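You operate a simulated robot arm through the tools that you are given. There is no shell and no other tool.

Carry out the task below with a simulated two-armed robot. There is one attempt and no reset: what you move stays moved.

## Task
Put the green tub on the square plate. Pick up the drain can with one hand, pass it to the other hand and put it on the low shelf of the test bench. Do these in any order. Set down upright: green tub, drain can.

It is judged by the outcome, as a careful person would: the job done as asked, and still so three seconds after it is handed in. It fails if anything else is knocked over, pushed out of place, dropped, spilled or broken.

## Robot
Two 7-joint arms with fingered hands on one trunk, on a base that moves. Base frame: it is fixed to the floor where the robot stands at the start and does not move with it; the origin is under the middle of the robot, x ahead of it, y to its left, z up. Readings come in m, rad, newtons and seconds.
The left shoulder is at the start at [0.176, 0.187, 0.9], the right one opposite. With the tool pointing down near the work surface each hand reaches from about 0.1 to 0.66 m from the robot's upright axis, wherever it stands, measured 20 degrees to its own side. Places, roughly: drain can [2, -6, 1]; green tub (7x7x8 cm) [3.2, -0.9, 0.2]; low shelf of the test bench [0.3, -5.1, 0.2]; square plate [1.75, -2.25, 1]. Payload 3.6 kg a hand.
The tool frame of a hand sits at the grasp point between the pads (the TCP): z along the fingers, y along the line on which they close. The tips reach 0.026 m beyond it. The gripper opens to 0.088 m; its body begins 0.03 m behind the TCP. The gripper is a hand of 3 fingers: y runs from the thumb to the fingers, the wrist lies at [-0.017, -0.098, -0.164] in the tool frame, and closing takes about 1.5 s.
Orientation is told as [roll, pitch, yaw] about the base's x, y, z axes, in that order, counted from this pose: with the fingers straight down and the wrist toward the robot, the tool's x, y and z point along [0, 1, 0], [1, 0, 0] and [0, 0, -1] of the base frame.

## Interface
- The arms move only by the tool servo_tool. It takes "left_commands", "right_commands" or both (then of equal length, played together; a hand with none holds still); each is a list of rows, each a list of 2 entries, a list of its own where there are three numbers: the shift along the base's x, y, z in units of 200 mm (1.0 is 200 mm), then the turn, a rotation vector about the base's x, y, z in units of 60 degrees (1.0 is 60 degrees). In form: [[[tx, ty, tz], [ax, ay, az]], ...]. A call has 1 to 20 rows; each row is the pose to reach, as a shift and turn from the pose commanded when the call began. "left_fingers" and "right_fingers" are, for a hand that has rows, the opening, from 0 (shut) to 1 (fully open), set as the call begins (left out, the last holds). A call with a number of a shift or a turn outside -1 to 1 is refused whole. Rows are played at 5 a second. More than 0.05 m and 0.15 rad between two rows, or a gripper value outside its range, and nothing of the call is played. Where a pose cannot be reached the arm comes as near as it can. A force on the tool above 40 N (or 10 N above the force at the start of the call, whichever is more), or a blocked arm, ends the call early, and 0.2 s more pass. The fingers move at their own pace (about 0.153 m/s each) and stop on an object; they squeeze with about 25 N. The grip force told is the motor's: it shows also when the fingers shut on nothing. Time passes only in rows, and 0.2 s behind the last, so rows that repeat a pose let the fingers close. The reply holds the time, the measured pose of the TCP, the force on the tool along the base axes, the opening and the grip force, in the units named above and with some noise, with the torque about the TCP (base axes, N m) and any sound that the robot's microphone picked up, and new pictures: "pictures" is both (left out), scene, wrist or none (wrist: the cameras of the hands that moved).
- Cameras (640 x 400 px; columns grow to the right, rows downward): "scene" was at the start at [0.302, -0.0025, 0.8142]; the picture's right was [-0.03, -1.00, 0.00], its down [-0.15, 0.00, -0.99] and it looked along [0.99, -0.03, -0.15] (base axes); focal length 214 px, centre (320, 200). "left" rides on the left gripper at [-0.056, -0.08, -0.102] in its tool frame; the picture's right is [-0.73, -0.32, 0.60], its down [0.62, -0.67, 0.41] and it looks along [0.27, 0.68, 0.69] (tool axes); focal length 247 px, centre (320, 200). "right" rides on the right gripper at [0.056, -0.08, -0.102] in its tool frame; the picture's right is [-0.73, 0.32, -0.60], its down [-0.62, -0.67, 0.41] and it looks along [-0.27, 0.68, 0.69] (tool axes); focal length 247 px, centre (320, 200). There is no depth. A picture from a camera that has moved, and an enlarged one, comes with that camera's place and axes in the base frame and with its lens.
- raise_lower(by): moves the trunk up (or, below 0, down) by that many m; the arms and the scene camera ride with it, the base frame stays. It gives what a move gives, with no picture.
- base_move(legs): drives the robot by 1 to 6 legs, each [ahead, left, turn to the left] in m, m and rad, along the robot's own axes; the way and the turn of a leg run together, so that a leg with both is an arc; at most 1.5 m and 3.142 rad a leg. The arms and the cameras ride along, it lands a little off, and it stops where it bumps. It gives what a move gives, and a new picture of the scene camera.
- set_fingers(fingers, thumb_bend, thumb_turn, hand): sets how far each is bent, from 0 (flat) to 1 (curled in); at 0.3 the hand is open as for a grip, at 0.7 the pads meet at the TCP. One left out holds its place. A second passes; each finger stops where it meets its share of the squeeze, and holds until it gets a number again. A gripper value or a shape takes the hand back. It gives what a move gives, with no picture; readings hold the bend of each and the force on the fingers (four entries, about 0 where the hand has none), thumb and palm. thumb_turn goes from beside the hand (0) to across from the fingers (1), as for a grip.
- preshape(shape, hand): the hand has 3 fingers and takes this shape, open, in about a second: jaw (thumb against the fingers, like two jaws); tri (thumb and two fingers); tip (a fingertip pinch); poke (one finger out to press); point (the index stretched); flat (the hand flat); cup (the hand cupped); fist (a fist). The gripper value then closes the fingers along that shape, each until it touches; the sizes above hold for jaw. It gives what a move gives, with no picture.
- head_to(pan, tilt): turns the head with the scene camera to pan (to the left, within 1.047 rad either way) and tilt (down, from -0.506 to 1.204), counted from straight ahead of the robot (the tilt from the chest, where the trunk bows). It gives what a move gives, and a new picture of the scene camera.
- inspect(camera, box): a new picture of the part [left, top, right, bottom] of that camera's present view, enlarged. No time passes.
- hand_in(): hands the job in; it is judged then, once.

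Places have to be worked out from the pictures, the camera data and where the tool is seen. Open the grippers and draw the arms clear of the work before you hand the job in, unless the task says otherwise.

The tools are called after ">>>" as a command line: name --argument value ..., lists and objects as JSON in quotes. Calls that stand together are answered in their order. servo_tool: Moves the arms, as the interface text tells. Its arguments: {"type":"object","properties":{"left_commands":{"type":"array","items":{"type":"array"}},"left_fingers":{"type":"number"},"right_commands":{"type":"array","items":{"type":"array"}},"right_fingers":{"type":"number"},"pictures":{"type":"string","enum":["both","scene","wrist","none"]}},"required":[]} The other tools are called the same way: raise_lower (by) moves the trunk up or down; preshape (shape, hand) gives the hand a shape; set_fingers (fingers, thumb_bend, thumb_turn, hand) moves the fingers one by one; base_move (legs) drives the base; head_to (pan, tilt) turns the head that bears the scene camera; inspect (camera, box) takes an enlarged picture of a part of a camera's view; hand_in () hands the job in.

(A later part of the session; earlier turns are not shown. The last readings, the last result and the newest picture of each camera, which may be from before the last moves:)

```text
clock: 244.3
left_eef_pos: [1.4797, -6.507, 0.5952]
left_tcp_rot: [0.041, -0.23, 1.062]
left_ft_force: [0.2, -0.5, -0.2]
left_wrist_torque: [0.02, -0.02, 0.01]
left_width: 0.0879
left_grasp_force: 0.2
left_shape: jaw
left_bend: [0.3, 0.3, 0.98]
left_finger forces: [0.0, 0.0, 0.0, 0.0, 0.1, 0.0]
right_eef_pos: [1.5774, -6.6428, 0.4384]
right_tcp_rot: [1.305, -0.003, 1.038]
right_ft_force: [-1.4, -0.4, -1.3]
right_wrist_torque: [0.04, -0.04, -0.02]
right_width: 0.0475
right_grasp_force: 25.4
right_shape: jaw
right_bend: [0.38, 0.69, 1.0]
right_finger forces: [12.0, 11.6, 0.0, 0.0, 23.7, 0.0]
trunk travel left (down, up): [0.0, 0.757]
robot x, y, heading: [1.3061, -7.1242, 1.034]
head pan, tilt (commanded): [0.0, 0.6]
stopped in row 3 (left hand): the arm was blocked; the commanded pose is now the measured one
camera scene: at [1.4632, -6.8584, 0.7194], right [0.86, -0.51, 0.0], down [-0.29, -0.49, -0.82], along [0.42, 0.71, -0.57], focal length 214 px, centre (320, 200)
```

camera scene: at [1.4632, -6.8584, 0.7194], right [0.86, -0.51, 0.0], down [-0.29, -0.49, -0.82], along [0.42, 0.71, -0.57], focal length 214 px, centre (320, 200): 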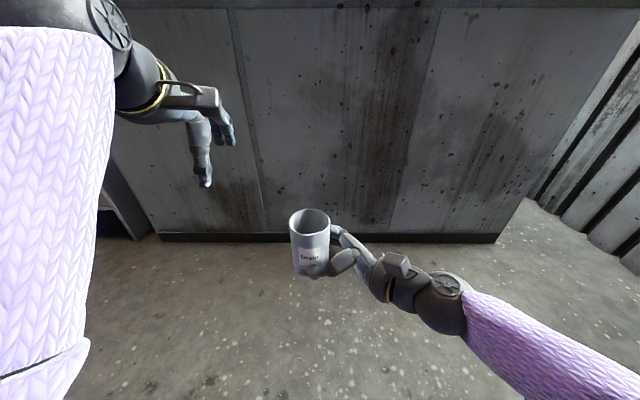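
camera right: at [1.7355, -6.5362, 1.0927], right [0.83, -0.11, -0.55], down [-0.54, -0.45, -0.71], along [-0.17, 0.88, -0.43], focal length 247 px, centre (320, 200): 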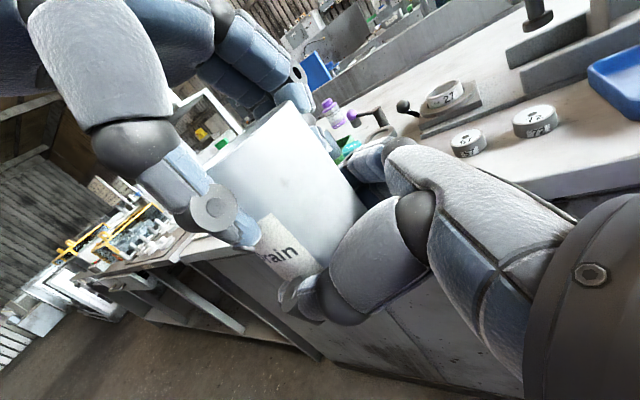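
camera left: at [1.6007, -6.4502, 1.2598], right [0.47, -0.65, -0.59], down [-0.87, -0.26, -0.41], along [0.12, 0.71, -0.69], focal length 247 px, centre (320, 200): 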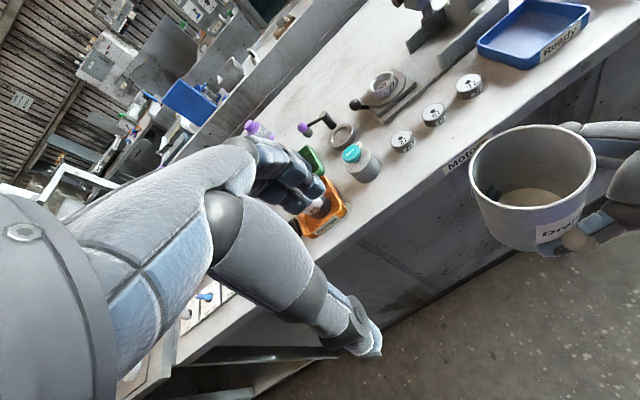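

The can is at z 0.44, upright. The left arm flips its elbow when drawn close; I straighten and lower it on its own, without pulling it nearer.

>>> servo_tool --left_commands '[[[0.02, 0.035, -0.1], [-0.04, 0.0146, -0.004]], [[0.04, 0.07, -0.25], [-0.085, 0.029, -0.008]], [[0.04, 0.07, -0.45], [-0.127, 0.0437, -0.012]], [[0.04, 0.07, -0.65], [-0.17, 0.058, -0.016]], [[0.04, 0.07, -0.85], [-0.211, 0.0728, -0.02]]]' --pictures "scene"

```text
clock: 245.5
left_eef_pos: [1.4875, -6.4941, 0.4237]
left_tcp_rot: [-0.007, 0.002, 1.048]
left_ft_force: [0.1, 0.2, 1.5]
left_wrist_torque: [0.01, 0.02, 0.01]
left_width: 0.0879
left_grasp_force: 0.0
left_shape: jaw
left_bend: [0.3, 0.3, 0.98]
left_finger forces: [0.0, 0.0, 0.0, 0.0, 0.0, 0.0]
right_eef_pos: [1.5781, -6.6435, 0.4374]
right_tcp_rot: [1.303, -0.004, 1.037]
right_ft_force: [-0.1, 0.3, 0.1]
right_wrist_torque: [0.0, -0.01, 0.02]
right_width: 0.0477
right_grasp_force: 25.3
right_shape: jaw
right_bend: [0.38, 0.69, 1.0]
right_finger forces: [12.0, 11.8, 0.0, 0.1, 23.8, 0.0]
trunk travel left (down, up): [0.0, 0.757]
robot x, y, heading: [1.3103, -7.1225, 1.039]
head pan, tilt (commanded): [0.0, 0.6]
camera scene: at [1.4632, -6.8584, 0.7194], right [0.86, -0.51, 0.0], down [-0.29, -0.49, -0.82], along [0.42, 0.71, -0.57], focal length 214 px, centre (320, 200)
```

scene: 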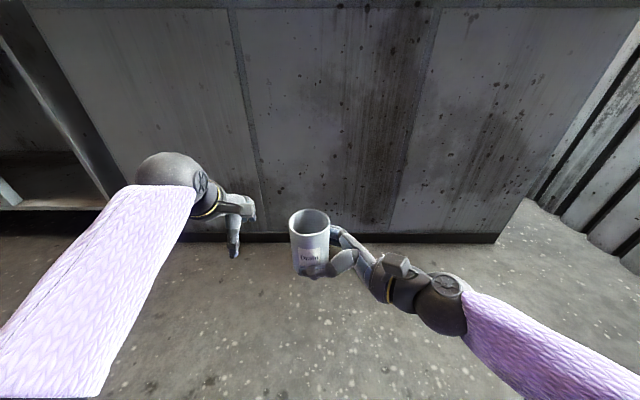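

Both hands are now low and straight. I strafe left along the benches to the free left bay of the test bench's low shelf.

>>> servo_tool --left_commands '[[[-0.095, -0.161, 0], [0, 0, 0]], [[-0.19, -0.323, 0], [0, 0, 0]], [[-0.285, -0.484, 0], [0, 0, 0]], [[-0.38, -0.645, 0], [0, 0, 0]]]' --pictures "none"

>>> base_move --legs '[[0.08, 0, 0], [0, 1.25, 0], [0, 1.15, 0]]'

>>> head_to --pan 0.0 --tilt 0.4

```text
clock: 246.6
left_eef_pos: [1.4342, -6.5513, 0.4805]
left_tcp_rot: [0.034, -0.186, 1.041]
left_ft_force: [-0.5, -0.1, -0.8]
left_wrist_torque: [0.02, 0.0, 0.0]
left_width: 0.0879
left_grasp_force: 0.0
left_shape: jaw
left_bend: [0.3, 0.3, 0.98]
left_finger forces: [0.1, 0.1, 0.1, 0.0, 0.0, 0.1]
right_eef_pos: [1.5778, -6.6433, 0.4368]
right_tcp_rot: [1.304, 0.0, 1.039]
right_ft_force: [1.1, -0.1, 0.5]
right_wrist_torque: [0.0, 0.0, 0.0]
right_width: 0.0478
right_grasp_force: 25.3
right_shape: jaw
right_bend: [0.38, 0.69, 1.0]
right_finger forces: [11.9, 11.7, 0.0, 0.0, 23.6, 0.0]
trunk travel left (down, up): [0.0, 0.757]
robot x, y, heading: [1.3088, -7.1224, 1.043]
head pan, tilt (commanded): [0.0, 0.6]
stopped in row 4 (left hand): the arm was blocked; the commanded pose is now the measured one
```

```text
clock: 258.8
left_eef_pos: [-0.5531, -5.2895, 0.4812]
left_tcp_rot: [0.034, -0.185, 1.05]
left_ft_force: [0.0, -0.3, 0.6]
left_wrist_torque: [-0.02, -0.01, -0.01]
left_width: 0.0879
left_grasp_force: 0.1
left_shape: jaw
left_bend: [0.3, 0.3, 0.98]
left_finger forces: [0.0, 0.0, 0.0, 0.1, 0.0, 0.1]
right_eef_pos: [-0.4091, -5.3807, 0.4386]
right_tcp_rot: [1.305, -0.003, 1.047]
right_ft_force: [-0.3, -0.5, -0.1]
right_wrist_torque: [-0.02, 0.0, -0.01]
right_width: 0.0478
right_grasp_force: 25.2
right_shape: jaw
right_bend: [0.38, 0.69, 1.0]
right_finger forces: [12.0, 11.6, 0.0, 0.0, 23.7, 0.0]
trunk travel left (down, up): [0.0, 0.757]
robot x, y, heading: [-0.6751, -5.8649, 1.05]
head pan, tilt (commanded): [0.0, 0.6]
camera scene: at [-0.522, -5.5967, 0.7194], right [0.87, -0.5, 0.0], down [-0.28, -0.49, -0.82], along [0.41, 0.71, -0.57], focal length 214 px, centre (320, 200)
```

scene: 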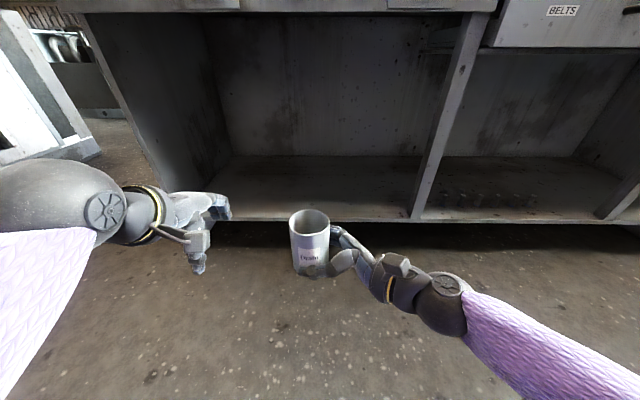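

```text
clock: 259.5
left_eef_pos: [-0.5534, -5.2887, 0.4802]
left_tcp_rot: [0.033, -0.186, 1.05]
left_ft_force: [0.1, 1.2, -0.1]
left_wrist_torque: [-0.02, 0.01, 0.0]
left_width: 0.0876
left_grasp_force: 0.2
left_shape: jaw
left_bend: [0.3, 0.3, 0.98]
left_finger forces: [0.0, 0.0, 0.0, 0.0, 0.1, 0.1]
right_eef_pos: [-0.4095, -5.3806, 0.4387]
right_tcp_rot: [1.304, 0.0, 1.048]
right_ft_force: [-1.1, 0.4, -0.1]
right_wrist_torque: [-0.01, 0.04, 0.03]
right_width: 0.0476
right_grasp_force: 23.8
right_shape: jaw
right_bend: [0.38, 0.69, 1.0]
right_finger forces: [12.0, 11.8, 0.0, 0.0, 23.7, 0.1]
trunk travel left (down, up): [0.0, 0.757]
robot x, y, heading: [-0.6751, -5.864, 1.047]
head pan, tilt (commanded): [0.0, 0.4]
camera scene: at [-0.5199, -5.593, 0.7376], right [0.87, -0.5, 0.0], down [-0.2, -0.34, -0.92], along [0.46, 0.8, -0.39], focal length 214 px, centre (320, 200)
```

scene: 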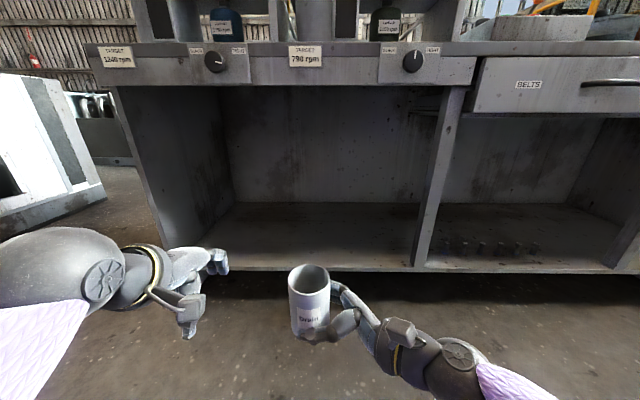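

The left bay is empty and wide. I zoom on the shelf's front edge to measure its height before driving in.

>>> inspect --camera "scene" --box '[140, 200, 460, 340]'

>>> inspect --camera "scene" --box '[340, 220, 480, 310]'

```text
2.00 times, centred on (300, 270) of scene
camera zoom: at [-0.5199, -5.593, 0.7376], right [0.87, -0.5, 0.0], down [-0.2, -0.34, -0.92], along [0.46, 0.8, -0.39], focal length 429 px, centre (360, 60)
```

zoom: 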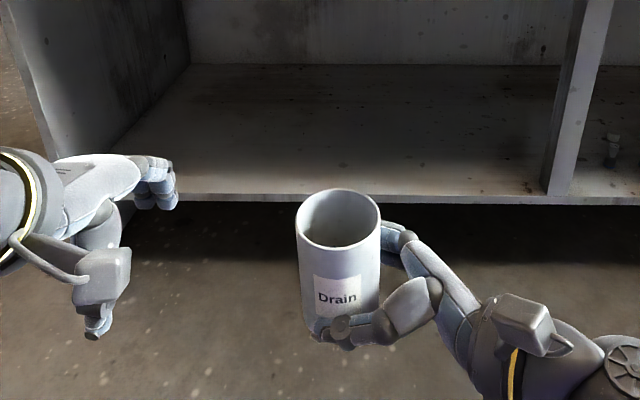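

```text
4.44 times, centred on (410, 265) of scene
camera zoom: at [-0.5199, -5.593, 0.7376], right [0.87, -0.5, 0.0], down [-0.2, -0.34, -0.92], along [0.46, 0.8, -0.39], focal length 953 px, centre (-80, -89)
```

zoom: 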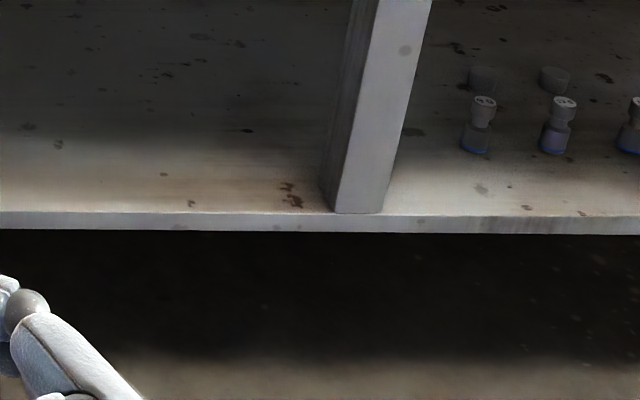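

The exact shelf height matters for reach, and my estimates scatter (0.15–0.21). I raise the trunk 0.3 m for a vertical parallax measurement of the shelf's front edge.

>>> raise_lower --by 0.3

>>> head_to --pan 0.0 --tilt 0.6

>>> inspect --camera "scene" --box '[340, 180, 480, 270]'

```text
clock: 262.5
left_eef_pos: [-0.5519, -5.2882, 0.7806]
left_tcp_rot: [0.031, -0.185, 1.05]
left_ft_force: [-0.9, -0.3, -0.3]
left_wrist_torque: [-0.01, 0.0, 0.0]
left_width: 0.0876
left_grasp_force: 0.1
left_shape: jaw
left_bend: [0.3, 0.3, 0.98]
left_finger forces: [0.0, 0.1, 0.0, 0.0, 0.0, 0.1]
right_eef_pos: [-0.4081, -5.3802, 0.7373]
right_tcp_rot: [1.306, -0.001, 1.047]
right_ft_force: [0.2, 0.2, -0.5]
right_wrist_torque: [0.01, 0.0, 0.01]
right_width: 0.0478
right_grasp_force: 25.5
right_shape: jaw
right_bend: [0.38, 0.69, 1.0]
right_finger forces: [12.0, 11.8, 0.0, 0.0, 23.5, 0.0]
trunk travel left (down, up): [-0.3, 0.457]
robot x, y, heading: [-0.6761, -5.8608, 1.049]
head pan, tilt (commanded): [0.0, 0.4]
```

```text
clock: 263.2
left_eef_pos: [-0.5526, -5.2884, 0.7814]
left_tcp_rot: [0.032, -0.184, 1.051]
left_ft_force: [-0.1, -0.3, -0.2]
left_wrist_torque: [0.03, -0.07, -0.02]
left_width: 0.0878
left_grasp_force: 0.0
left_shape: jaw
left_bend: [0.3, 0.3, 0.98]
left_finger forces: [0.1, 0.0, 0.0, 0.0, 0.0, 0.1]
right_eef_pos: [-0.4108, -5.3812, 0.7386]
right_tcp_rot: [1.304, -0.001, 1.047]
right_ft_force: [-0.7, 0.2, 0.2]
right_wrist_torque: [-0.05, 0.0, -0.02]
right_width: 0.0479
right_grasp_force: 24.8
right_shape: jaw
right_bend: [0.38, 0.69, 1.0]
right_finger forces: [11.9, 11.7, 0.0, 0.1, 23.5, 0.0]
trunk travel left (down, up): [-0.3, 0.457]
robot x, y, heading: [-0.6782, -5.8602, 1.044]
head pan, tilt (commanded): [0.0, 0.6]
camera scene: at [-0.5521, -5.6487, 1.0456], right [0.87, -0.5, 0.0], down [-0.28, -0.49, -0.83], along [0.41, 0.71, -0.56], focal length 214 px, centre (320, 200)
```

scene: 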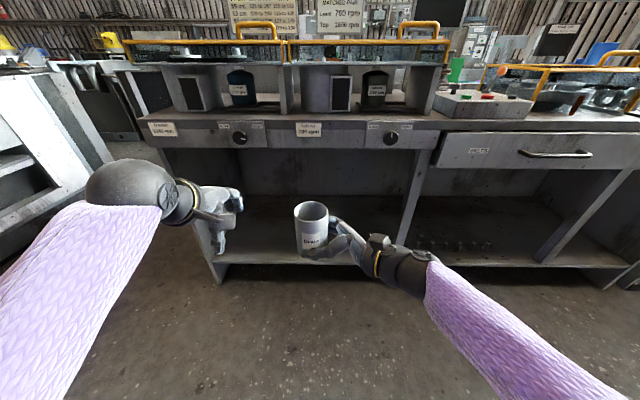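

```text
4.44 times, centred on (410, 225) of scene
camera zoom: at [-0.5521, -5.6487, 1.0456], right [0.87, -0.5, 0.0], down [-0.28, -0.49, -0.83], along [0.41, 0.71, -0.56], focal length 953 px, centre (-80, 89)
```

zoom: 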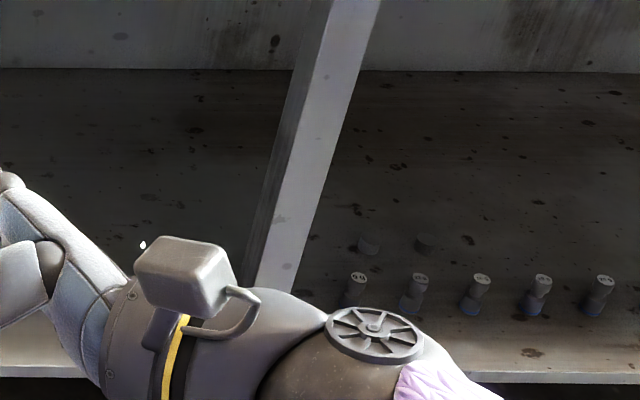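

Parallax gives the shelf surface at z≈0.214, its front edge 0.926 m ahead of me — reachable. I lower the trunk again and bring the left hand a bit lower.

>>> raise_lower --by -0.3

>>> servo_tool --left_commands '[[[0, 0, -0.1], [0, 0, 0]], [[0, 0, -0.2], [0, 0, 0]], [[0, 0, -0.3], [0, 0, 0]], [[0, 0, -0.4], [0, 0, 0]]]' --pictures "none"

>>> base_move --legs '[[0, 0.08, -0.015], [0.25, 0, 0]]'

```text
clock: 266.2
left_eef_pos: [-0.5529, -5.2884, 0.4813]
left_tcp_rot: [0.034, -0.185, 1.051]
left_ft_force: [0.0, -0.3, 0.2]
left_wrist_torque: [0.01, 0.03, -0.01]
left_width: 0.0878
left_grasp_force: 0.1
left_shape: jaw
left_bend: [0.3, 0.3, 0.98]
left_finger forces: [0.0, 0.0, 0.0, 0.0, 0.1, 0.0]
right_eef_pos: [-0.411, -5.3805, 0.4383]
right_tcp_rot: [1.309, -0.002, 1.048]
right_ft_force: [0.0, 0.1, 0.0]
right_wrist_torque: [-0.04, 0.01, 0.02]
right_width: 0.0477
right_grasp_force: 24.9
right_shape: jaw
right_bend: [0.38, 0.69, 1.0]
right_finger forces: [11.9, 11.6, 0.0, 0.0, 23.5, 0.0]
trunk travel left (down, up): [0.0, 0.757]
robot x, y, heading: [-0.6762, -5.8639, 1.047]
head pan, tilt (commanded): [0.0, 0.6]
```

```text
clock: 267.2
left_eef_pos: [-0.5512, -5.2901, 0.4003]
left_tcp_rot: [0.034, -0.182, 1.048]
left_ft_force: [0.9, -0.2, 0.0]
left_wrist_torque: [0.01, 0.02, 0.0]
left_width: 0.0878
left_grasp_force: 0.0
left_shape: jaw
left_bend: [0.3, 0.3, 0.98]
left_finger forces: [0.0, 0.1, 0.0, 0.0, 0.0, 0.1]
right_eef_pos: [-0.4097, -5.3801, 0.4378]
right_tcp_rot: [1.305, -0.002, 1.048]
right_ft_force: [-0.4, 0.4, 0.1]
right_wrist_torque: [-0.04, -0.01, -0.02]
right_width: 0.0478
right_grasp_force: 24.7
right_shape: jaw
right_bend: [0.38, 0.69, 1.0]
right_finger forces: [11.9, 11.6, 0.1, 0.0, 23.5, 0.0]
trunk travel left (down, up): [0.0, 0.757]
robot x, y, heading: [-0.6773, -5.8618, 1.045]
head pan, tilt (commanded): [0.0, 0.6]
```

```text
clock: 269.7
left_eef_pos: [-0.4819, -5.0326, 0.4014]
left_tcp_rot: [0.033, -0.185, 1.033]
left_ft_force: [-1.0, -0.7, 0.2]
left_wrist_torque: [0.01, 0.0, 0.02]
left_width: 0.0877
left_grasp_force: 0.1
left_shape: jaw
left_bend: [0.3, 0.3, 0.98]
left_finger forces: [0.1, 0.0, 0.0, 0.1, 0.0, 0.0]
right_eef_pos: [-0.3419, -5.1287, 0.4388]
right_tcp_rot: [1.306, -0.002, 1.028]
right_ft_force: [0.5, 1.0, 0.1]
right_wrist_torque: [0.01, -0.05, 0.0]
right_width: 0.0477
right_grasp_force: 24.3
right_shape: jaw
right_bend: [0.38, 0.69, 1.0]
right_finger forces: [11.8, 11.6, 0.1, 0.0, 23.5, 0.1]
trunk travel left (down, up): [0.0, 0.757]
robot x, y, heading: [-0.6192, -5.6009, 1.025]
head pan, tilt (commanded): [0.0, 0.6]
camera scene: at [-0.457, -5.342, 0.7195], right [0.86, -0.52, 0.0], down [-0.29, -0.48, -0.82], along [0.43, 0.71, -0.57], focal length 214 px, centre (320, 200)
```

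scene: 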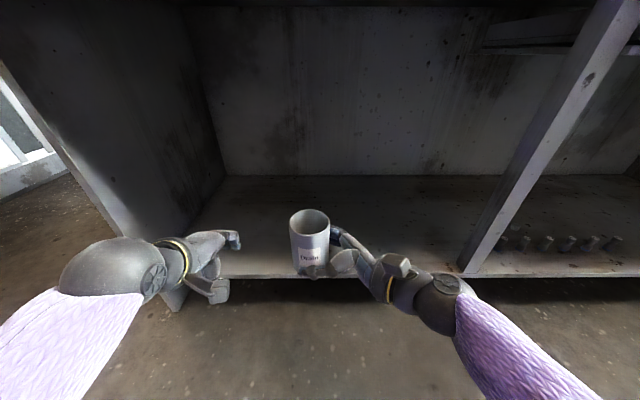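

The left bay is empty. I shift 8 cm right (to keep the left forearm off the end panel) and drive ahead 0.32 m so the can passes over the shelf.

>>> base_move --legs '[[0, -0.08, 0], [0.2, 0, 0], [0.12, 0, 0]]'

>>> inspect --camera "scene" --box '[160, 120, 480, 340]'

```text
clock: 272.8
left_eef_pos: [-0.2471, -4.8039, 0.4026]
left_tcp_rot: [0.033, -0.186, 1.028]
left_ft_force: [1.1, -0.5, -0.2]
left_wrist_torque: [-0.01, -0.03, -0.08]
left_width: 0.0877
left_grasp_force: 0.1
left_shape: jaw
left_bend: [0.3, 0.3, 0.98]
left_finger forces: [0.1, 0.0, 0.0, 0.0, 0.1, 0.0]
right_eef_pos: [-0.1065, -4.8991, 0.4373]
right_tcp_rot: [1.305, -0.001, 1.026]
right_ft_force: [-0.1, -0.5, -0.5]
right_wrist_torque: [0.01, -0.04, -0.01]
right_width: 0.0474
right_grasp_force: 24.9
right_shape: jaw
right_bend: [0.38, 0.69, 1.0]
right_finger forces: [11.8, 11.6, 0.1, 0.1, 23.4, 0.0]
trunk travel left (down, up): [0.0, 0.757]
robot x, y, heading: [-0.3843, -5.3728, 1.023]
head pan, tilt (commanded): [0.0, 0.6]
camera scene: at [-0.2235, -5.1118, 0.7195], right [0.85, -0.52, 0.0], down [-0.29, -0.48, -0.82], along [0.43, 0.71, -0.57], focal length 214 px, centre (320, 200)
```

scene: 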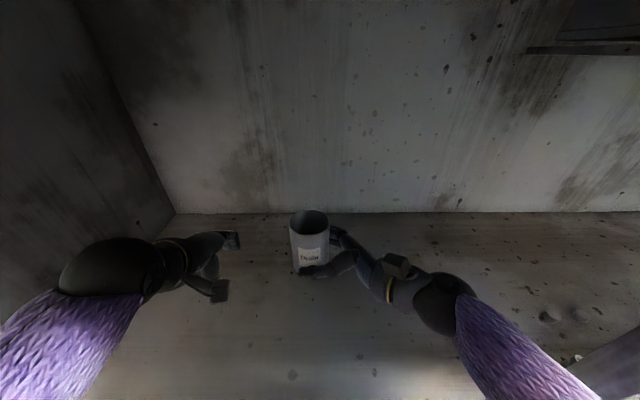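

```text
1.82 times, centred on (320, 230) of scene
camera zoom: at [-0.2235, -5.1118, 0.7195], right [0.85, -0.52, 0.0], down [-0.29, -0.48, -0.82], along [0.43, 0.71, -0.57], focal length 390 px, centre (320, 146)
```

zoom: 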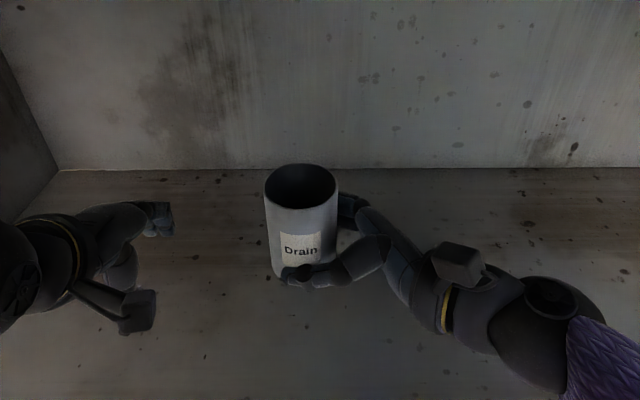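

The can is now inside the bay, ~0.18 m behind the shelf's front edge, everything clear. I lower it toward the shelf, drawing it ~7 cm back to stay within reach.

>>> servo_tool --right_commands '[[[-0.036, -0.059, -0.18], [0, 0, 0]], [[-0.072, -0.118, -0.36], [0, 0, 0]], [[-0.108, -0.177, -0.54], [0, 0, 0]], [[-0.144, -0.236, -0.72], [0, 0, 0]], [[-0.18, -0.295, -0.85], [0, 0, 0]]]' --pictures "both"

>>> inspect --camera "scene" --box '[220, 180, 480, 380]'

```text
clock: 274.0
left_eef_pos: [-0.2471, -4.8039, 0.4015]
left_tcp_rot: [0.035, -0.187, 1.028]
left_ft_force: [0.3, 0.0, 1.0]
left_wrist_torque: [0.01, -0.03, -0.05]
left_width: 0.0878
left_grasp_force: 0.0
left_shape: jaw
left_bend: [0.3, 0.3, 0.98]
left_finger forces: [0.1, 0.1, 0.1, 0.0, 0.0, 0.0]
right_eef_pos: [-0.1434, -4.9561, 0.2689]
right_tcp_rot: [1.309, -0.004, 1.024]
right_ft_force: [0.2, -0.6, -0.2]
right_wrist_torque: [0.0, 0.02, 0.02]
right_width: 0.0476
right_grasp_force: 25.1
right_shape: jaw
right_bend: [0.38, 0.69, 1.0]
right_finger forces: [11.5, 11.3, 0.0, 0.0, 22.9, 0.1]
trunk travel left (down, up): [0.0, 0.757]
robot x, y, heading: [-0.3862, -5.3784, 1.019]
head pan, tilt (commanded): [0.0, 0.6]
camera scene: at [-0.2234, -5.1117, 0.7195], right [0.85, -0.52, 0.0], down [-0.29, -0.48, -0.82], along [0.43, 0.71, -0.57], focal length 214 px, centre (320, 200)
camera right: at [-0.1141, -5.0688, 0.3498], right [0.82, -0.13, -0.55], down [-0.55, -0.44, -0.71], along [-0.16, 0.89, -0.43], focal length 247 px, centre (320, 200)
```

scene: 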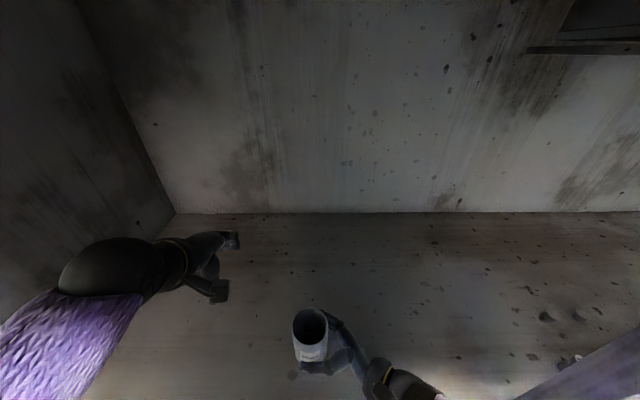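
right: 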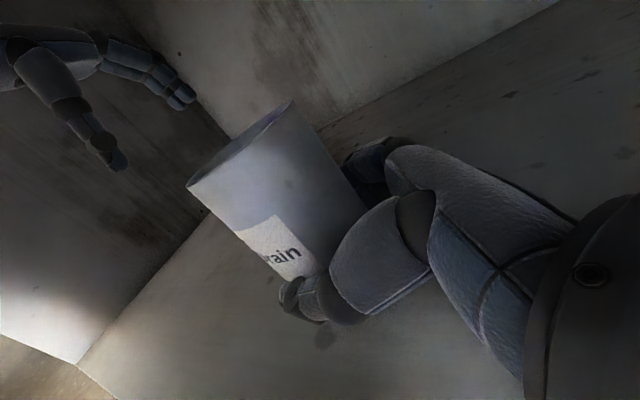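

```text
2.00 times, centred on (350, 280) of scene
camera zoom: at [-0.2234, -5.1117, 0.7195], right [0.85, -0.52, 0.0], down [-0.29, -0.48, -0.82], along [0.43, 0.71, -0.57], focal length 429 px, centre (260, 40)
```

zoom: 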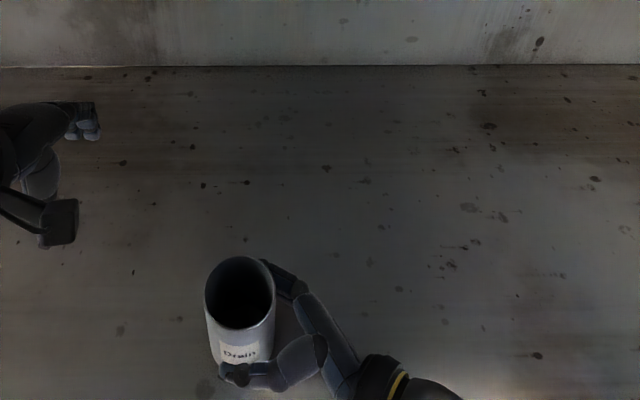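

About 3 cm above the shelf, still free. I lower slowly toward contact.

>>> servo_tool --right_commands '[[[0, 0, -0.03], [0, 0, 0]], [[0, 0, -0.06], [0, 0, 0]], [[0, 0, -0.085], [0, 0, 0]], [[0, 0, -0.11], [0, 0, 0]], [[0, 0, -0.11], [0, 0, 0]]]' --pictures "none"

```text
clock: 275.2
left_eef_pos: [-0.2462, -4.8034, 0.4026]
left_tcp_rot: [0.034, -0.185, 1.028]
left_ft_force: [0.4, -0.3, 0.1]
left_wrist_torque: [-0.02, 0.01, 0.02]
left_width: 0.0879
left_grasp_force: 0.0
left_shape: jaw
left_bend: [0.3, 0.3, 0.98]
left_finger forces: [0.1, 0.0, 0.1, 0.1, 0.0, 0.1]
right_eef_pos: [-0.1426, -4.9582, 0.2582]
right_tcp_rot: [1.306, 0.0, 1.025]
right_ft_force: [0.1, 0.3, 0.3]
right_wrist_torque: [0.05, 0.02, 0.0]
right_width: 0.0476
right_grasp_force: 25.6
right_shape: jaw
right_bend: [0.38, 0.69, 1.0]
right_finger forces: [11.4, 11.3, 0.1, 0.0, 22.9, 0.0]
right hand out of reach, approached as far as the arm can: row 3, 4, 5
trunk travel left (down, up): [0.0, 0.757]
robot x, y, heading: [-0.3817, -5.3724, 1.022]
head pan, tilt (commanded): [0.0, 0.6]
```

The arm bottoms out at z 0.258 there, ~1.7 cm short. I creep the base 3 cm forward and then draw the hand back 6 cm so it can go lower, still well inside the shelf edge.

>>> base_move --legs '[[0.03, 0, 0]]'

>>> servo_tool --right_commands '[[[-0.04, -0.065, 0], [0, 0, 0]], [[-0.08, -0.13, 0], [0, 0, 0]], [[-0.12, -0.195, 0], [0, 0, 0]], [[-0.16, -0.256, 0], [0, 0, 0]], [[-0.16, -0.256, -0.03], [0, 0, 0]]]' --pictures "both"

```text
clock: 276.0
left_eef_pos: [-0.2316, -4.778, 0.402]
left_tcp_rot: [0.035, -0.186, 1.03]
left_ft_force: [0.3, -0.3, 0.3]
left_wrist_torque: [0.02, -0.02, -0.02]
left_width: 0.0875
left_grasp_force: 0.1
left_shape: jaw
left_bend: [0.3, 0.3, 0.98]
left_finger forces: [0.1, 0.1, 0.0, 0.0, 0.0, 0.0]
right_eef_pos: [-0.1276, -4.9312, 0.2581]
right_tcp_rot: [1.308, -0.001, 1.026]
right_ft_force: [0.3, 0.4, -0.1]
right_wrist_torque: [0.02, 0.03, 0.03]
right_width: 0.0478
right_grasp_force: 25.0
right_shape: jaw
right_bend: [0.38, 0.69, 1.0]
right_finger forces: [11.5, 11.3, 0.0, 0.0, 22.9, 0.1]
trunk travel left (down, up): [0.0, 0.757]
robot x, y, heading: [-0.3668, -5.347, 1.025]
head pan, tilt (commanded): [0.0, 0.6]
camera scene: at [-0.2078, -5.0858, 0.7195], right [0.85, -0.52, 0.0], down [-0.29, -0.48, -0.82], along [0.43, 0.71, -0.57], focal length 214 px, centre (320, 200)
```

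scene: 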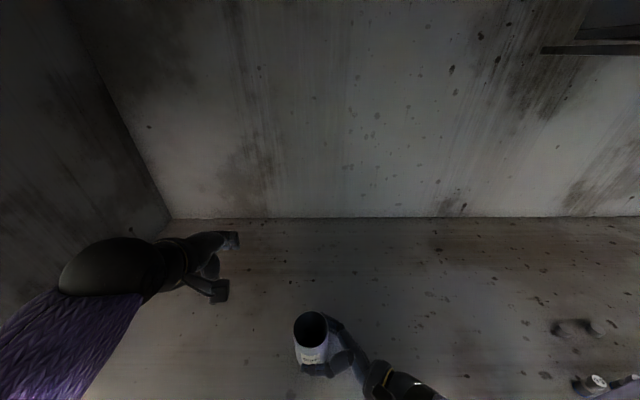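

```text
clock: 277.4
left_eef_pos: [-0.2319, -4.7781, 0.4021]
left_tcp_rot: [0.035, -0.187, 1.029]
left_ft_force: [0.6, 0.5, 0.5]
left_wrist_torque: [-0.02, -0.02, -0.04]
left_width: 0.0879
left_grasp_force: 0.0
left_shape: jaw
left_bend: [0.3, 0.3, 0.98]
left_finger forces: [0.0, 0.0, 0.0, 0.0, 0.0, 0.0]
right_eef_pos: [-0.1289, -4.9834, 0.248]
right_tcp_rot: [1.264, -0.028, 1.027]
right_ft_force: [-0.2, 0.7, 0.7]
right_wrist_torque: [0.01, 0.0, -0.03]
right_width: 0.0473
right_grasp_force: 25.5
right_shape: jaw
right_bend: [0.38, 0.69, 1.0]
right_finger forces: [11.6, 11.4, 0.1, 0.0, 23.1, 0.1]
trunk travel left (down, up): [0.0, 0.757]
robot x, y, heading: [-0.3675, -5.3449, 1.02]
head pan, tilt (commanded): [0.0, 0.6]
stopped in row 5 (right hand): the arm was blocked; the commanded pose is now the measured one
camera scene: at [-0.2077, -5.0858, 0.7195], right [0.85, -0.52, 0.0], down [-0.29, -0.48, -0.82], along [0.43, 0.71, -0.57], focal length 214 px, centre (320, 200)
camera right: at [-0.1039, -5.0953, 0.3305], right [0.85, -0.13, -0.51], down [-0.51, -0.45, -0.74], along [-0.13, 0.89, -0.44], focal length 247 px, centre (320, 200)
```

scene: 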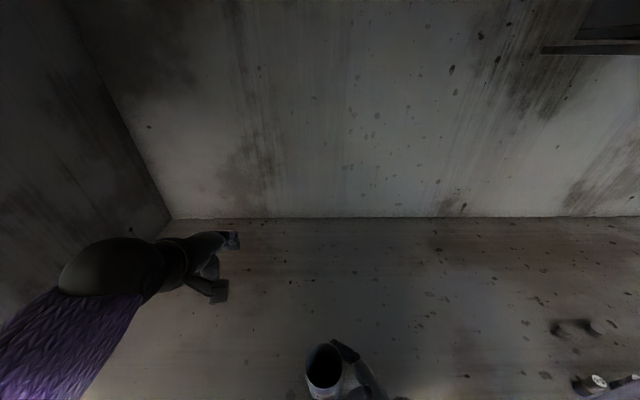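
right: 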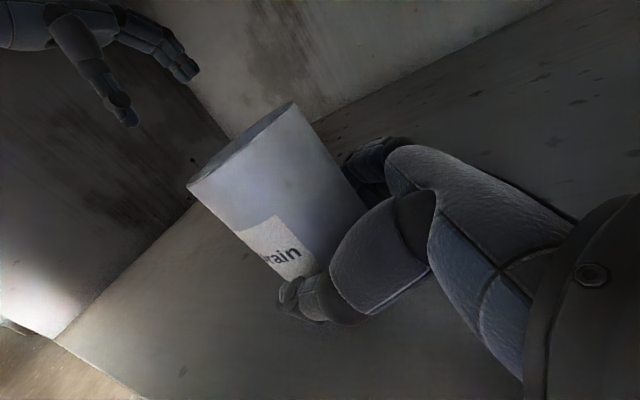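

The arm reported being blocked and the hand rolled ~2.5°; the can bottom should be only ~5–7 mm above the shelf. I first re-level it in place and look closely.

>>> servo_tool --right_commands '[[[0, 0, 0], [0, 0.025, 0]], [[0, 0, 0], [0, 0.05, 0]], [[0, 0, 0], [0, 0.05, 0]]]' --pictures "wrist"

>>> head_to --pan 0.0 --tilt 1.0

>>> inspect --camera "scene" --box '[220, 100, 500, 330]'

```text
clock: 278.2
left_eef_pos: [-0.2304, -4.7774, 0.4025]
left_tcp_rot: [0.035, -0.183, 1.027]
left_ft_force: [0.3, -0.8, 1.3]
left_wrist_torque: [0.03, -0.02, -0.02]
left_width: 0.0876
left_grasp_force: 0.1
left_shape: jaw
left_bend: [0.3, 0.3, 0.98]
left_finger forces: [0.0, 0.1, 0.0, 0.1, 0.1, 0.1]
right_eef_pos: [-0.1338, -4.9826, 0.2501]
right_tcp_rot: [1.317, 0.005, 1.023]
right_ft_force: [0.2, -0.1, 0.7]
right_wrist_torque: [-0.02, 0.02, 0.0]
right_width: 0.0476
right_grasp_force: 25.8
right_shape: jaw
right_bend: [0.38, 0.69, 1.0]
right_finger forces: [11.6, 11.4, 0.0, 0.1, 23.1, 0.0]
trunk travel left (down, up): [0.0, 0.757]
robot x, y, heading: [-0.3653, -5.349, 1.023]
head pan, tilt (commanded): [0.0, 0.6]
camera right: at [-0.1035, -5.0948, 0.3304], right [0.82, -0.13, -0.56], down [-0.55, -0.45, -0.7], along [-0.16, 0.89, -0.43], focal length 247 px, centre (320, 200)
```

right: 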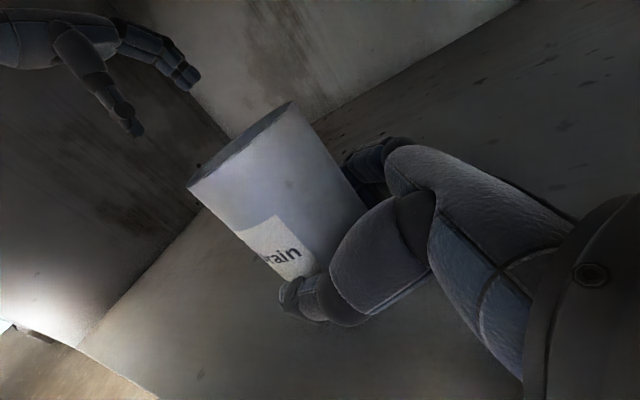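

```text
clock: 279.1
left_eef_pos: [-0.2307, -4.7776, 0.402]
left_tcp_rot: [0.036, -0.186, 1.028]
left_ft_force: [0.0, 0.3, -0.4]
left_wrist_torque: [0.01, 0.04, 0.0]
left_width: 0.0881
left_grasp_force: 0.0
left_shape: jaw
left_bend: [0.3, 0.3, 0.98]
left_finger forces: [0.0, 0.0, 0.0, 0.0, 0.0, 0.0]
right_eef_pos: [-0.1343, -4.9821, 0.2505]
right_tcp_rot: [1.316, 0.002, 1.025]
right_ft_force: [-0.5, -0.6, -0.2]
right_wrist_torque: [0.0, -0.02, 0.0]
right_width: 0.0476
right_grasp_force: 25.3
right_shape: jaw
right_bend: [0.38, 0.69, 1.0]
right_finger forces: [11.6, 11.4, 0.0, 0.0, 23.1, 0.0]
trunk travel left (down, up): [0.0, 0.757]
robot x, y, heading: [-0.3735, -5.347, 1.023]
head pan, tilt (commanded): [0.0, 1.0]
camera scene: at [-0.2174, -5.1018, 0.6875], right [0.85, -0.52, 0.0], down [-0.44, -0.72, -0.54], along [0.28, 0.46, -0.84], focal length 214 px, centre (320, 200)
```

scene: 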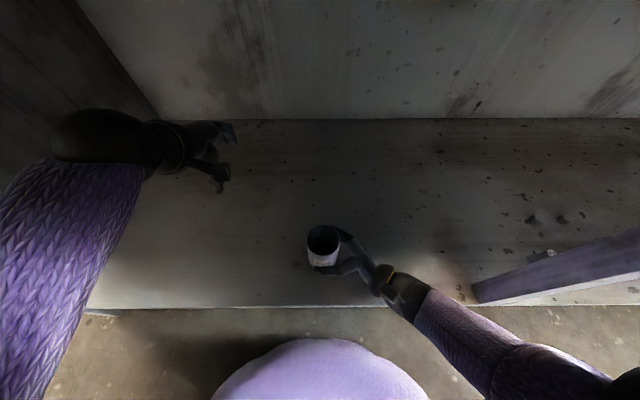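

```text
1.74 times, centred on (360, 215) of scene
camera zoom: at [-0.2174, -5.1018, 0.6875], right [0.85, -0.52, 0.0], down [-0.44, -0.72, -0.54], along [0.28, 0.46, -0.84], focal length 373 px, centre (250, 174)
```

zoom: 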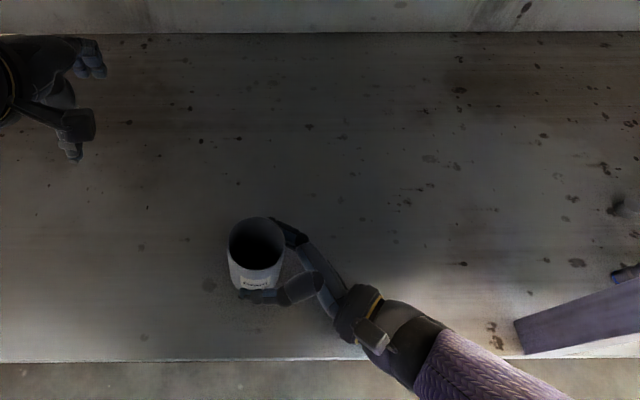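

Now level again and I can see the shelf edge: the can is ~10 cm inside it. I lower in 2–3 mm steps to find contact.

>>> servo_tool --right_commands '[[[0, 0, -0.012], [0, 0, 0]], [[0, 0, -0.024], [0, 0, 0]], [[0, 0, -0.036], [0, 0, 0]], [[0, 0, -0.036], [0, 0, 0]]]' --pictures "none"

```text
clock: 280.1
left_eef_pos: [-0.2312, -4.7784, 0.4024]
left_tcp_rot: [0.035, -0.186, 1.028]
left_ft_force: [-0.1, 0.1, -0.5]
left_wrist_torque: [-0.01, 0.02, 0.02]
left_width: 0.0878
left_grasp_force: 0.0
left_shape: jaw
left_bend: [0.3, 0.3, 0.98]
left_finger forces: [0.0, 0.0, 0.0, 0.0, 0.0, 0.1]
right_eef_pos: [-0.1325, -4.9824, 0.2425]
right_tcp_rot: [1.314, 0.004, 1.025]
right_ft_force: [-0.5, 0.4, -1.1]
right_wrist_torque: [0.0, 0.03, -0.01]
right_width: 0.0476
right_grasp_force: 24.9
right_shape: jaw
right_bend: [0.38, 0.69, 1.0]
right_finger forces: [11.6, 11.5, 0.1, 0.0, 23.2, 0.0]
trunk travel left (down, up): [0.0, 0.757]
robot x, y, heading: [-0.3682, -5.3497, 1.029]
head pan, tilt (commanded): [0.0, 1.0]
```

It followed to z 0.2425 freely, no contact yet. I continue in small steps.

>>> servo_tool --right_commands '[[[0, 0, -0.01], [0, 0, 0]], [[0, 0, -0.02], [0, 0, 0]], [[0, 0, -0.03], [0, 0, 0]], [[0, 0, -0.03], [0, 0, 0]]]' --pictures "none"

```text
clock: 281.1
left_eef_pos: [-0.2309, -4.7771, 0.4016]
left_tcp_rot: [0.035, -0.184, 1.029]
left_ft_force: [0.4, 0.3, -0.4]
left_wrist_torque: [-0.02, 0.03, 0.0]
left_width: 0.088
left_grasp_force: 0.0
left_shape: jaw
left_bend: [0.3, 0.3, 0.98]
left_finger forces: [0.0, 0.1, 0.1, 0.1, 0.0, 0.0]
right_eef_pos: [-0.1314, -4.9826, 0.2409]
right_tcp_rot: [1.31, 0.003, 1.026]
right_ft_force: [-0.1, 0.2, -0.8]
right_wrist_torque: [-0.04, 0.04, -0.04]
right_width: 0.0475
right_grasp_force: 24.9
right_shape: jaw
right_bend: [0.38, 0.69, 1.0]
right_finger forces: [11.6, 11.4, 0.0, 0.0, 23.0, 0.1]
right hand out of reach, approached as far as the arm can: row 2, 3, 4
trunk travel left (down, up): [0.0, 0.757]
robot x, y, heading: [-0.369, -5.3492, 1.026]
head pan, tilt (commanded): [0.0, 1.0]
```

Again at the reach limit (z 0.241), contact not yet felt. I draw it 1.5 cm toward me and go down a few more millimetres.

>>> servo_tool --right_commands '[[[-0.013, -0.021, 0], [0, 0, 0]], [[-0.026, -0.043, 0], [0, 0, 0]], [[-0.039, -0.064, 0], [0, 0, 0]], [[-0.039, -0.064, -0.01], [0, 0, 0]], [[-0.039, -0.064, -0.02], [0, 0, 0]], [[-0.039, -0.064, -0.03], [0, 0, 0]]]' --pictures "both"

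```text
clock: 282.5
left_eef_pos: [-0.2323, -4.7777, 0.4021]
left_tcp_rot: [0.036, -0.185, 1.029]
left_ft_force: [-0.2, -0.7, 0.1]
left_wrist_torque: [-0.03, -0.01, -0.01]
left_width: 0.088
left_grasp_force: 0.1
left_shape: jaw
left_bend: [0.3, 0.3, 0.98]
left_finger forces: [0.0, 0.1, 0.0, 0.0, 0.0, 0.0]
right_eef_pos: [-0.141, -4.9959, 0.239]
right_tcp_rot: [1.315, 0.001, 1.026]
right_ft_force: [0.0, -0.7, 0.0]
right_wrist_torque: [0.02, 0.0, 0.02]
right_width: 0.0475
right_grasp_force: 24.9
right_shape: jaw
right_bend: [0.38, 0.69, 1.0]
right_finger forces: [11.6, 11.4, 0.0, 0.0, 23.1, 0.0]
right hand out of reach, approached as far as the arm can: row 6
trunk travel left (down, up): [0.0, 0.757]
robot x, y, heading: [-0.3685, -5.3521, 1.025]
head pan, tilt (commanded): [0.0, 1.0]
camera scene: at [-0.2175, -5.1018, 0.6875], right [0.85, -0.52, 0.0], down [-0.44, -0.72, -0.54], along [0.28, 0.46, -0.84], focal length 214 px, centre (320, 200)
camera right: at [-0.1096, -5.1083, 0.3194], right [0.82, -0.13, -0.56], down [-0.55, -0.45, -0.71], along [-0.16, 0.89, -0.43], focal length 247 px, centre (320, 200)
```

scene: 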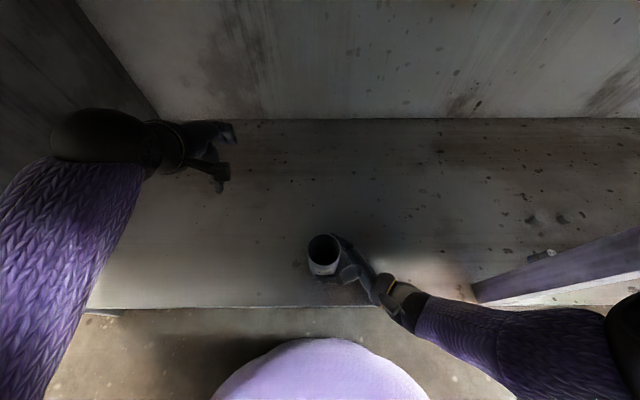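
right: 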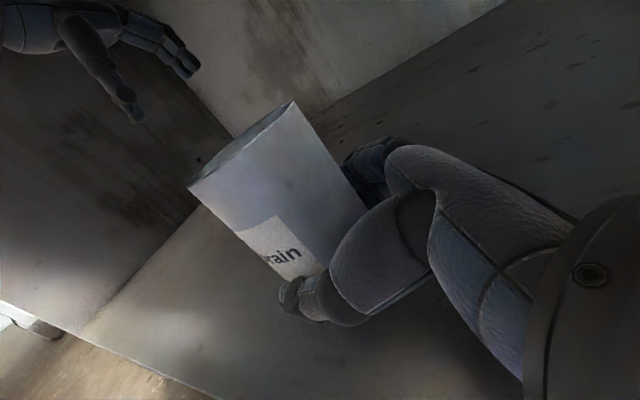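

Still no contact at z 0.239. I zoom in with both cameras to judge the remaining gap under the can.

>>> inspect --camera "right" --box '[180, 180, 420, 380]'

>>> inspect --camera "scene" --box '[270, 210, 430, 330]'

>>> inspect --camera "left" --box '[0, 0, 640, 400]'

```text
2.00 times, centred on (300, 280) of right
camera zoom: at [-0.1096, -5.1083, 0.3194], right [0.82, -0.13, -0.56], down [-0.55, -0.45, -0.71], along [-0.16, 0.89, -0.43], focal length 494 px, centre (360, 40)
```

zoom: 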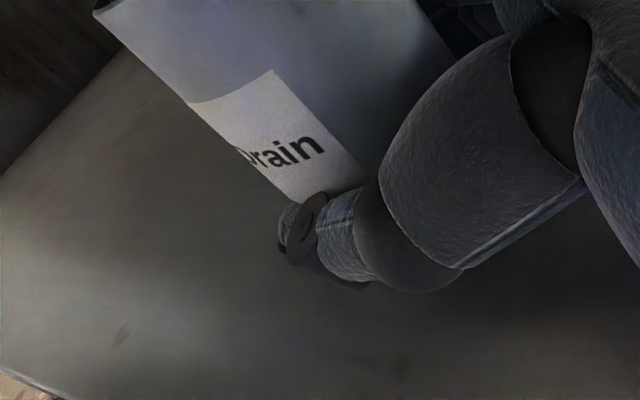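

```text
3.33 times, centred on (350, 270) of scene
camera zoom: at [-0.2175, -5.1018, 0.6875], right [0.85, -0.52, 0.0], down [-0.44, -0.72, -0.54], along [0.28, 0.46, -0.84], focal length 715 px, centre (220, -33)
```

zoom: 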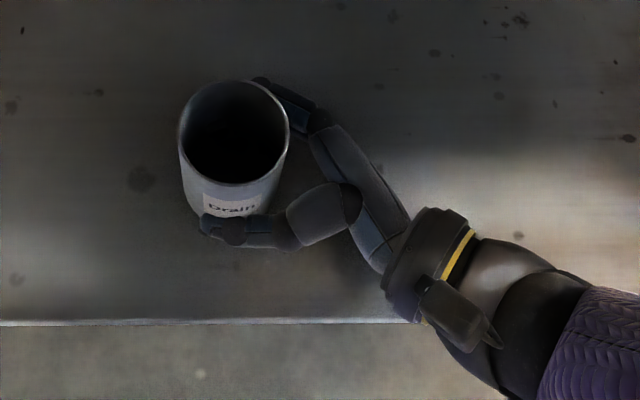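

```text
1.00 times, centred on (320, 200) of left (not enlarged: the box is as wide or as high as the picture)
camera zoom: at [-0.2301, -4.8913, 0.4859], right [0.51, -0.54, -0.67], down [-0.85, -0.17, -0.51], along [0.16, 0.83, -0.54], focal length 247 px, centre (320, 200)
```

zoom: 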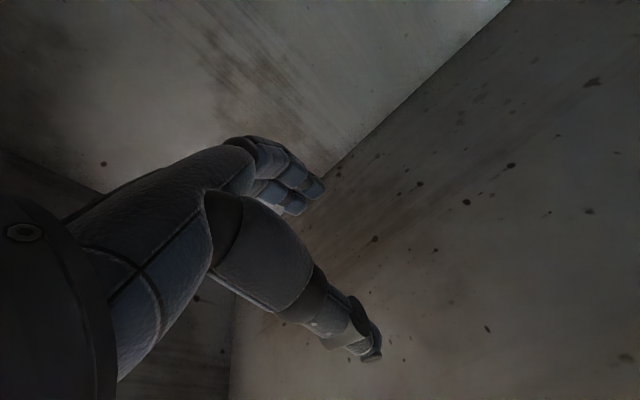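

Geometry says the can's bottom is within a few millimetres of the shelf. I try another 1 cm toward me and 5 mm down.

>>> servo_tool --right_commands '[[[-0.013, -0.021, 0], [0, 0, 0]], [[-0.026, -0.043, 0], [0, 0, 0]], [[-0.026, -0.043, -0.01], [0, 0, 0]], [[-0.026, -0.043, -0.02], [0, 0, 0]], [[-0.026, -0.043, -0.03], [0, 0, 0]], [[-0.026, -0.043, -0.03], [0, 0, 0]]]' --pictures "none"

```text
clock: 283.9
left_eef_pos: [-0.2314, -4.7776, 0.4012]
left_tcp_rot: [0.035, -0.184, 1.028]
left_ft_force: [0.5, 0.2, 0.8]
left_wrist_torque: [-0.01, 0.01, -0.04]
left_width: 0.0878
left_grasp_force: 0.0
left_shape: jaw
left_bend: [0.3, 0.3, 0.98]
left_finger forces: [0.0, 0.0, 0.0, 0.1, 0.0, 0.0]
right_eef_pos: [-0.1445, -5.0053, 0.2368]
right_tcp_rot: [1.315, 0.004, 1.025]
right_ft_force: [0.3, 0.2, -0.5]
right_wrist_torque: [-0.01, -0.02, 0.0]
right_width: 0.0478
right_grasp_force: 24.8
right_shape: jaw
right_bend: [0.38, 0.69, 1.0]
right_finger forces: [11.6, 11.5, 0.0, 0.1, 23.2, 0.1]
right hand out of reach, approached as far as the arm can: row 5, 6
trunk travel left (down, up): [0.0, 0.757]
robot x, y, heading: [-0.3673, -5.3457, 1.026]
head pan, tilt (commanded): [0.0, 1.0]
```

Still no contact at z 0.237. Yawing the hand clockwise about the can should relax the wrist (can stays upright), so I rotate 20° about the vertical in place.

>>> servo_tool --right_commands '[[[0, 0, 0], [0, 0, -0.083]], [[0, 0, 0], [0, 0, -0.167]], [[0, 0, 0], [0, 0, -0.25]], [[0, 0, 0], [0, 0, -0.333]], [[0, 0, 0], [0, 0, -0.333]]]' --pictures "scene"

```text
clock: 285.1
left_eef_pos: [-0.2306, -4.7775, 0.4016]
left_tcp_rot: [0.036, -0.187, 1.028]
left_ft_force: [0.3, 0.0, -0.7]
left_wrist_torque: [0.03, -0.03, -0.03]
left_width: 0.0878
left_grasp_force: 0.1
left_shape: jaw
left_bend: [0.3, 0.3, 0.98]
left_finger forces: [0.0, 0.0, 0.0, 0.1, 0.0, 0.0]
right_eef_pos: [-0.1459, -5.0049, 0.2375]
right_tcp_rot: [1.314, 0.001, 0.675]
right_ft_force: [-0.4, -0.1, -1.1]
right_wrist_torque: [-0.03, 0.03, 0.01]
right_width: 0.0477
right_grasp_force: 25.5
right_shape: jaw
right_bend: [0.38, 0.69, 1.0]
right_finger forces: [11.5, 11.5, 0.1, 0.0, 23.0, 0.0]
trunk travel left (down, up): [0.0, 0.757]
robot x, y, heading: [-0.3673, -5.3478, 1.025]
head pan, tilt (commanded): [0.0, 1.0]
camera scene: at [-0.2175, -5.1018, 0.6875], right [0.85, -0.52, 0.0], down [-0.44, -0.72, -0.54], along [0.28, 0.46, -0.84], focal length 214 px, centre (320, 200)
```

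scene: 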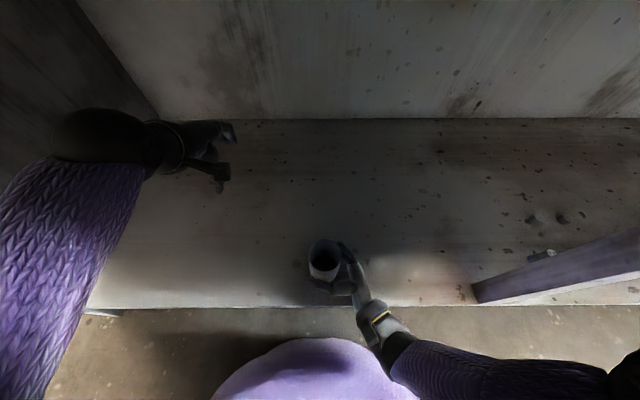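

The yaw worked and the wrist is now outside the shelf edge. I lower again in small steps.

>>> servo_tool --right_commands '[[[0, 0, -0.01], [0, 0, 0]], [[0, 0, -0.02], [0, 0, 0]], [[0, 0, -0.03], [0, 0, 0]], [[0, 0, -0.04], [0, 0, 0]], [[0, 0, -0.04], [0, 0, 0]]]' --pictures "none"

```text
clock: 286.3
left_eef_pos: [-0.2309, -4.7774, 0.4019]
left_tcp_rot: [0.033, -0.185, 1.029]
left_ft_force: [-0.1, -0.2, 1.0]
left_wrist_torque: [-0.01, -0.03, 0.02]
left_width: 0.0878
left_grasp_force: 0.1
left_shape: jaw
left_bend: [0.3, 0.3, 0.98]
left_finger forces: [0.0, 0.0, 0.1, 0.0, 0.0, 0.1]
right_eef_pos: [-0.1449, -5.0057, 0.2364]
right_tcp_rot: [1.315, 0.001, 0.677]
right_ft_force: [0.6, 0.3, -0.2]
right_wrist_torque: [0.0, 0.02, 0.0]
right_width: 0.0476
right_grasp_force: 24.8
right_shape: jaw
right_bend: [0.38, 0.69, 1.0]
right_finger forces: [11.5, 11.5, 0.1, 0.0, 23.1, 0.0]
right hand out of reach, approached as far as the arm can: row 2, 3, 4, 5
trunk travel left (down, up): [0.0, 0.757]
robot x, y, heading: [-0.3672, -5.3453, 1.029]
head pan, tilt (commanded): [0.0, 1.0]
```

The arm is at full stretch downward (wrist ~0.6 m below the shoulder). Tilting the hand ~3.5° lets it go ~1 cm lower, so one bottom edge of the can can touch the shelf before release; I do that gently.

>>> servo_tool --right_commands '[[[0, 0, 0], [-0.023, -0.018, 0]], [[0, 0, 0], [-0.0455, -0.0365, 0]], [[0, 0, -0.01], [-0.0455, -0.0365, 0]], [[0, 0, -0.02], [-0.0455, -0.0365, 0]], [[0, 0, -0.03], [-0.0455, -0.0365, 0]], [[0, 0, -0.03], [-0.0455, -0.0365, 0]]]' --pictures "none"

```text
clock: 287.7
left_eef_pos: [-0.2309, -4.7782, 0.402]
left_tcp_rot: [0.035, -0.185, 1.027]
left_ft_force: [0.2, 0.5, -0.3]
left_wrist_torque: [-0.01, 0.02, 0.0]
left_width: 0.0878
left_grasp_force: 0.1
left_shape: jaw
left_bend: [0.3, 0.3, 0.98]
left_finger forces: [0.0, 0.0, 0.1, 0.1, 0.0, 0.0]
right_eef_pos: [-0.1452, -5.0041, 0.2289]
right_tcp_rot: [1.254, 0.001, 0.678]
right_ft_force: [0.2, -0.1, 0.3]
right_wrist_torque: [-0.05, 0.01, -0.01]
right_width: 0.0476
right_grasp_force: 24.6
right_shape: jaw
right_bend: [0.38, 0.69, 1.0]
right_finger forces: [11.6, 11.5, 0.1, 0.0, 23.0, 0.0]
right hand out of reach, approached as far as the arm can: row 1, 2, 3, 4
trunk travel left (down, up): [0.0, 0.757]
robot x, y, heading: [-0.3689, -5.3459, 1.023]
head pan, tilt (commanded): [0.0, 1.0]
```

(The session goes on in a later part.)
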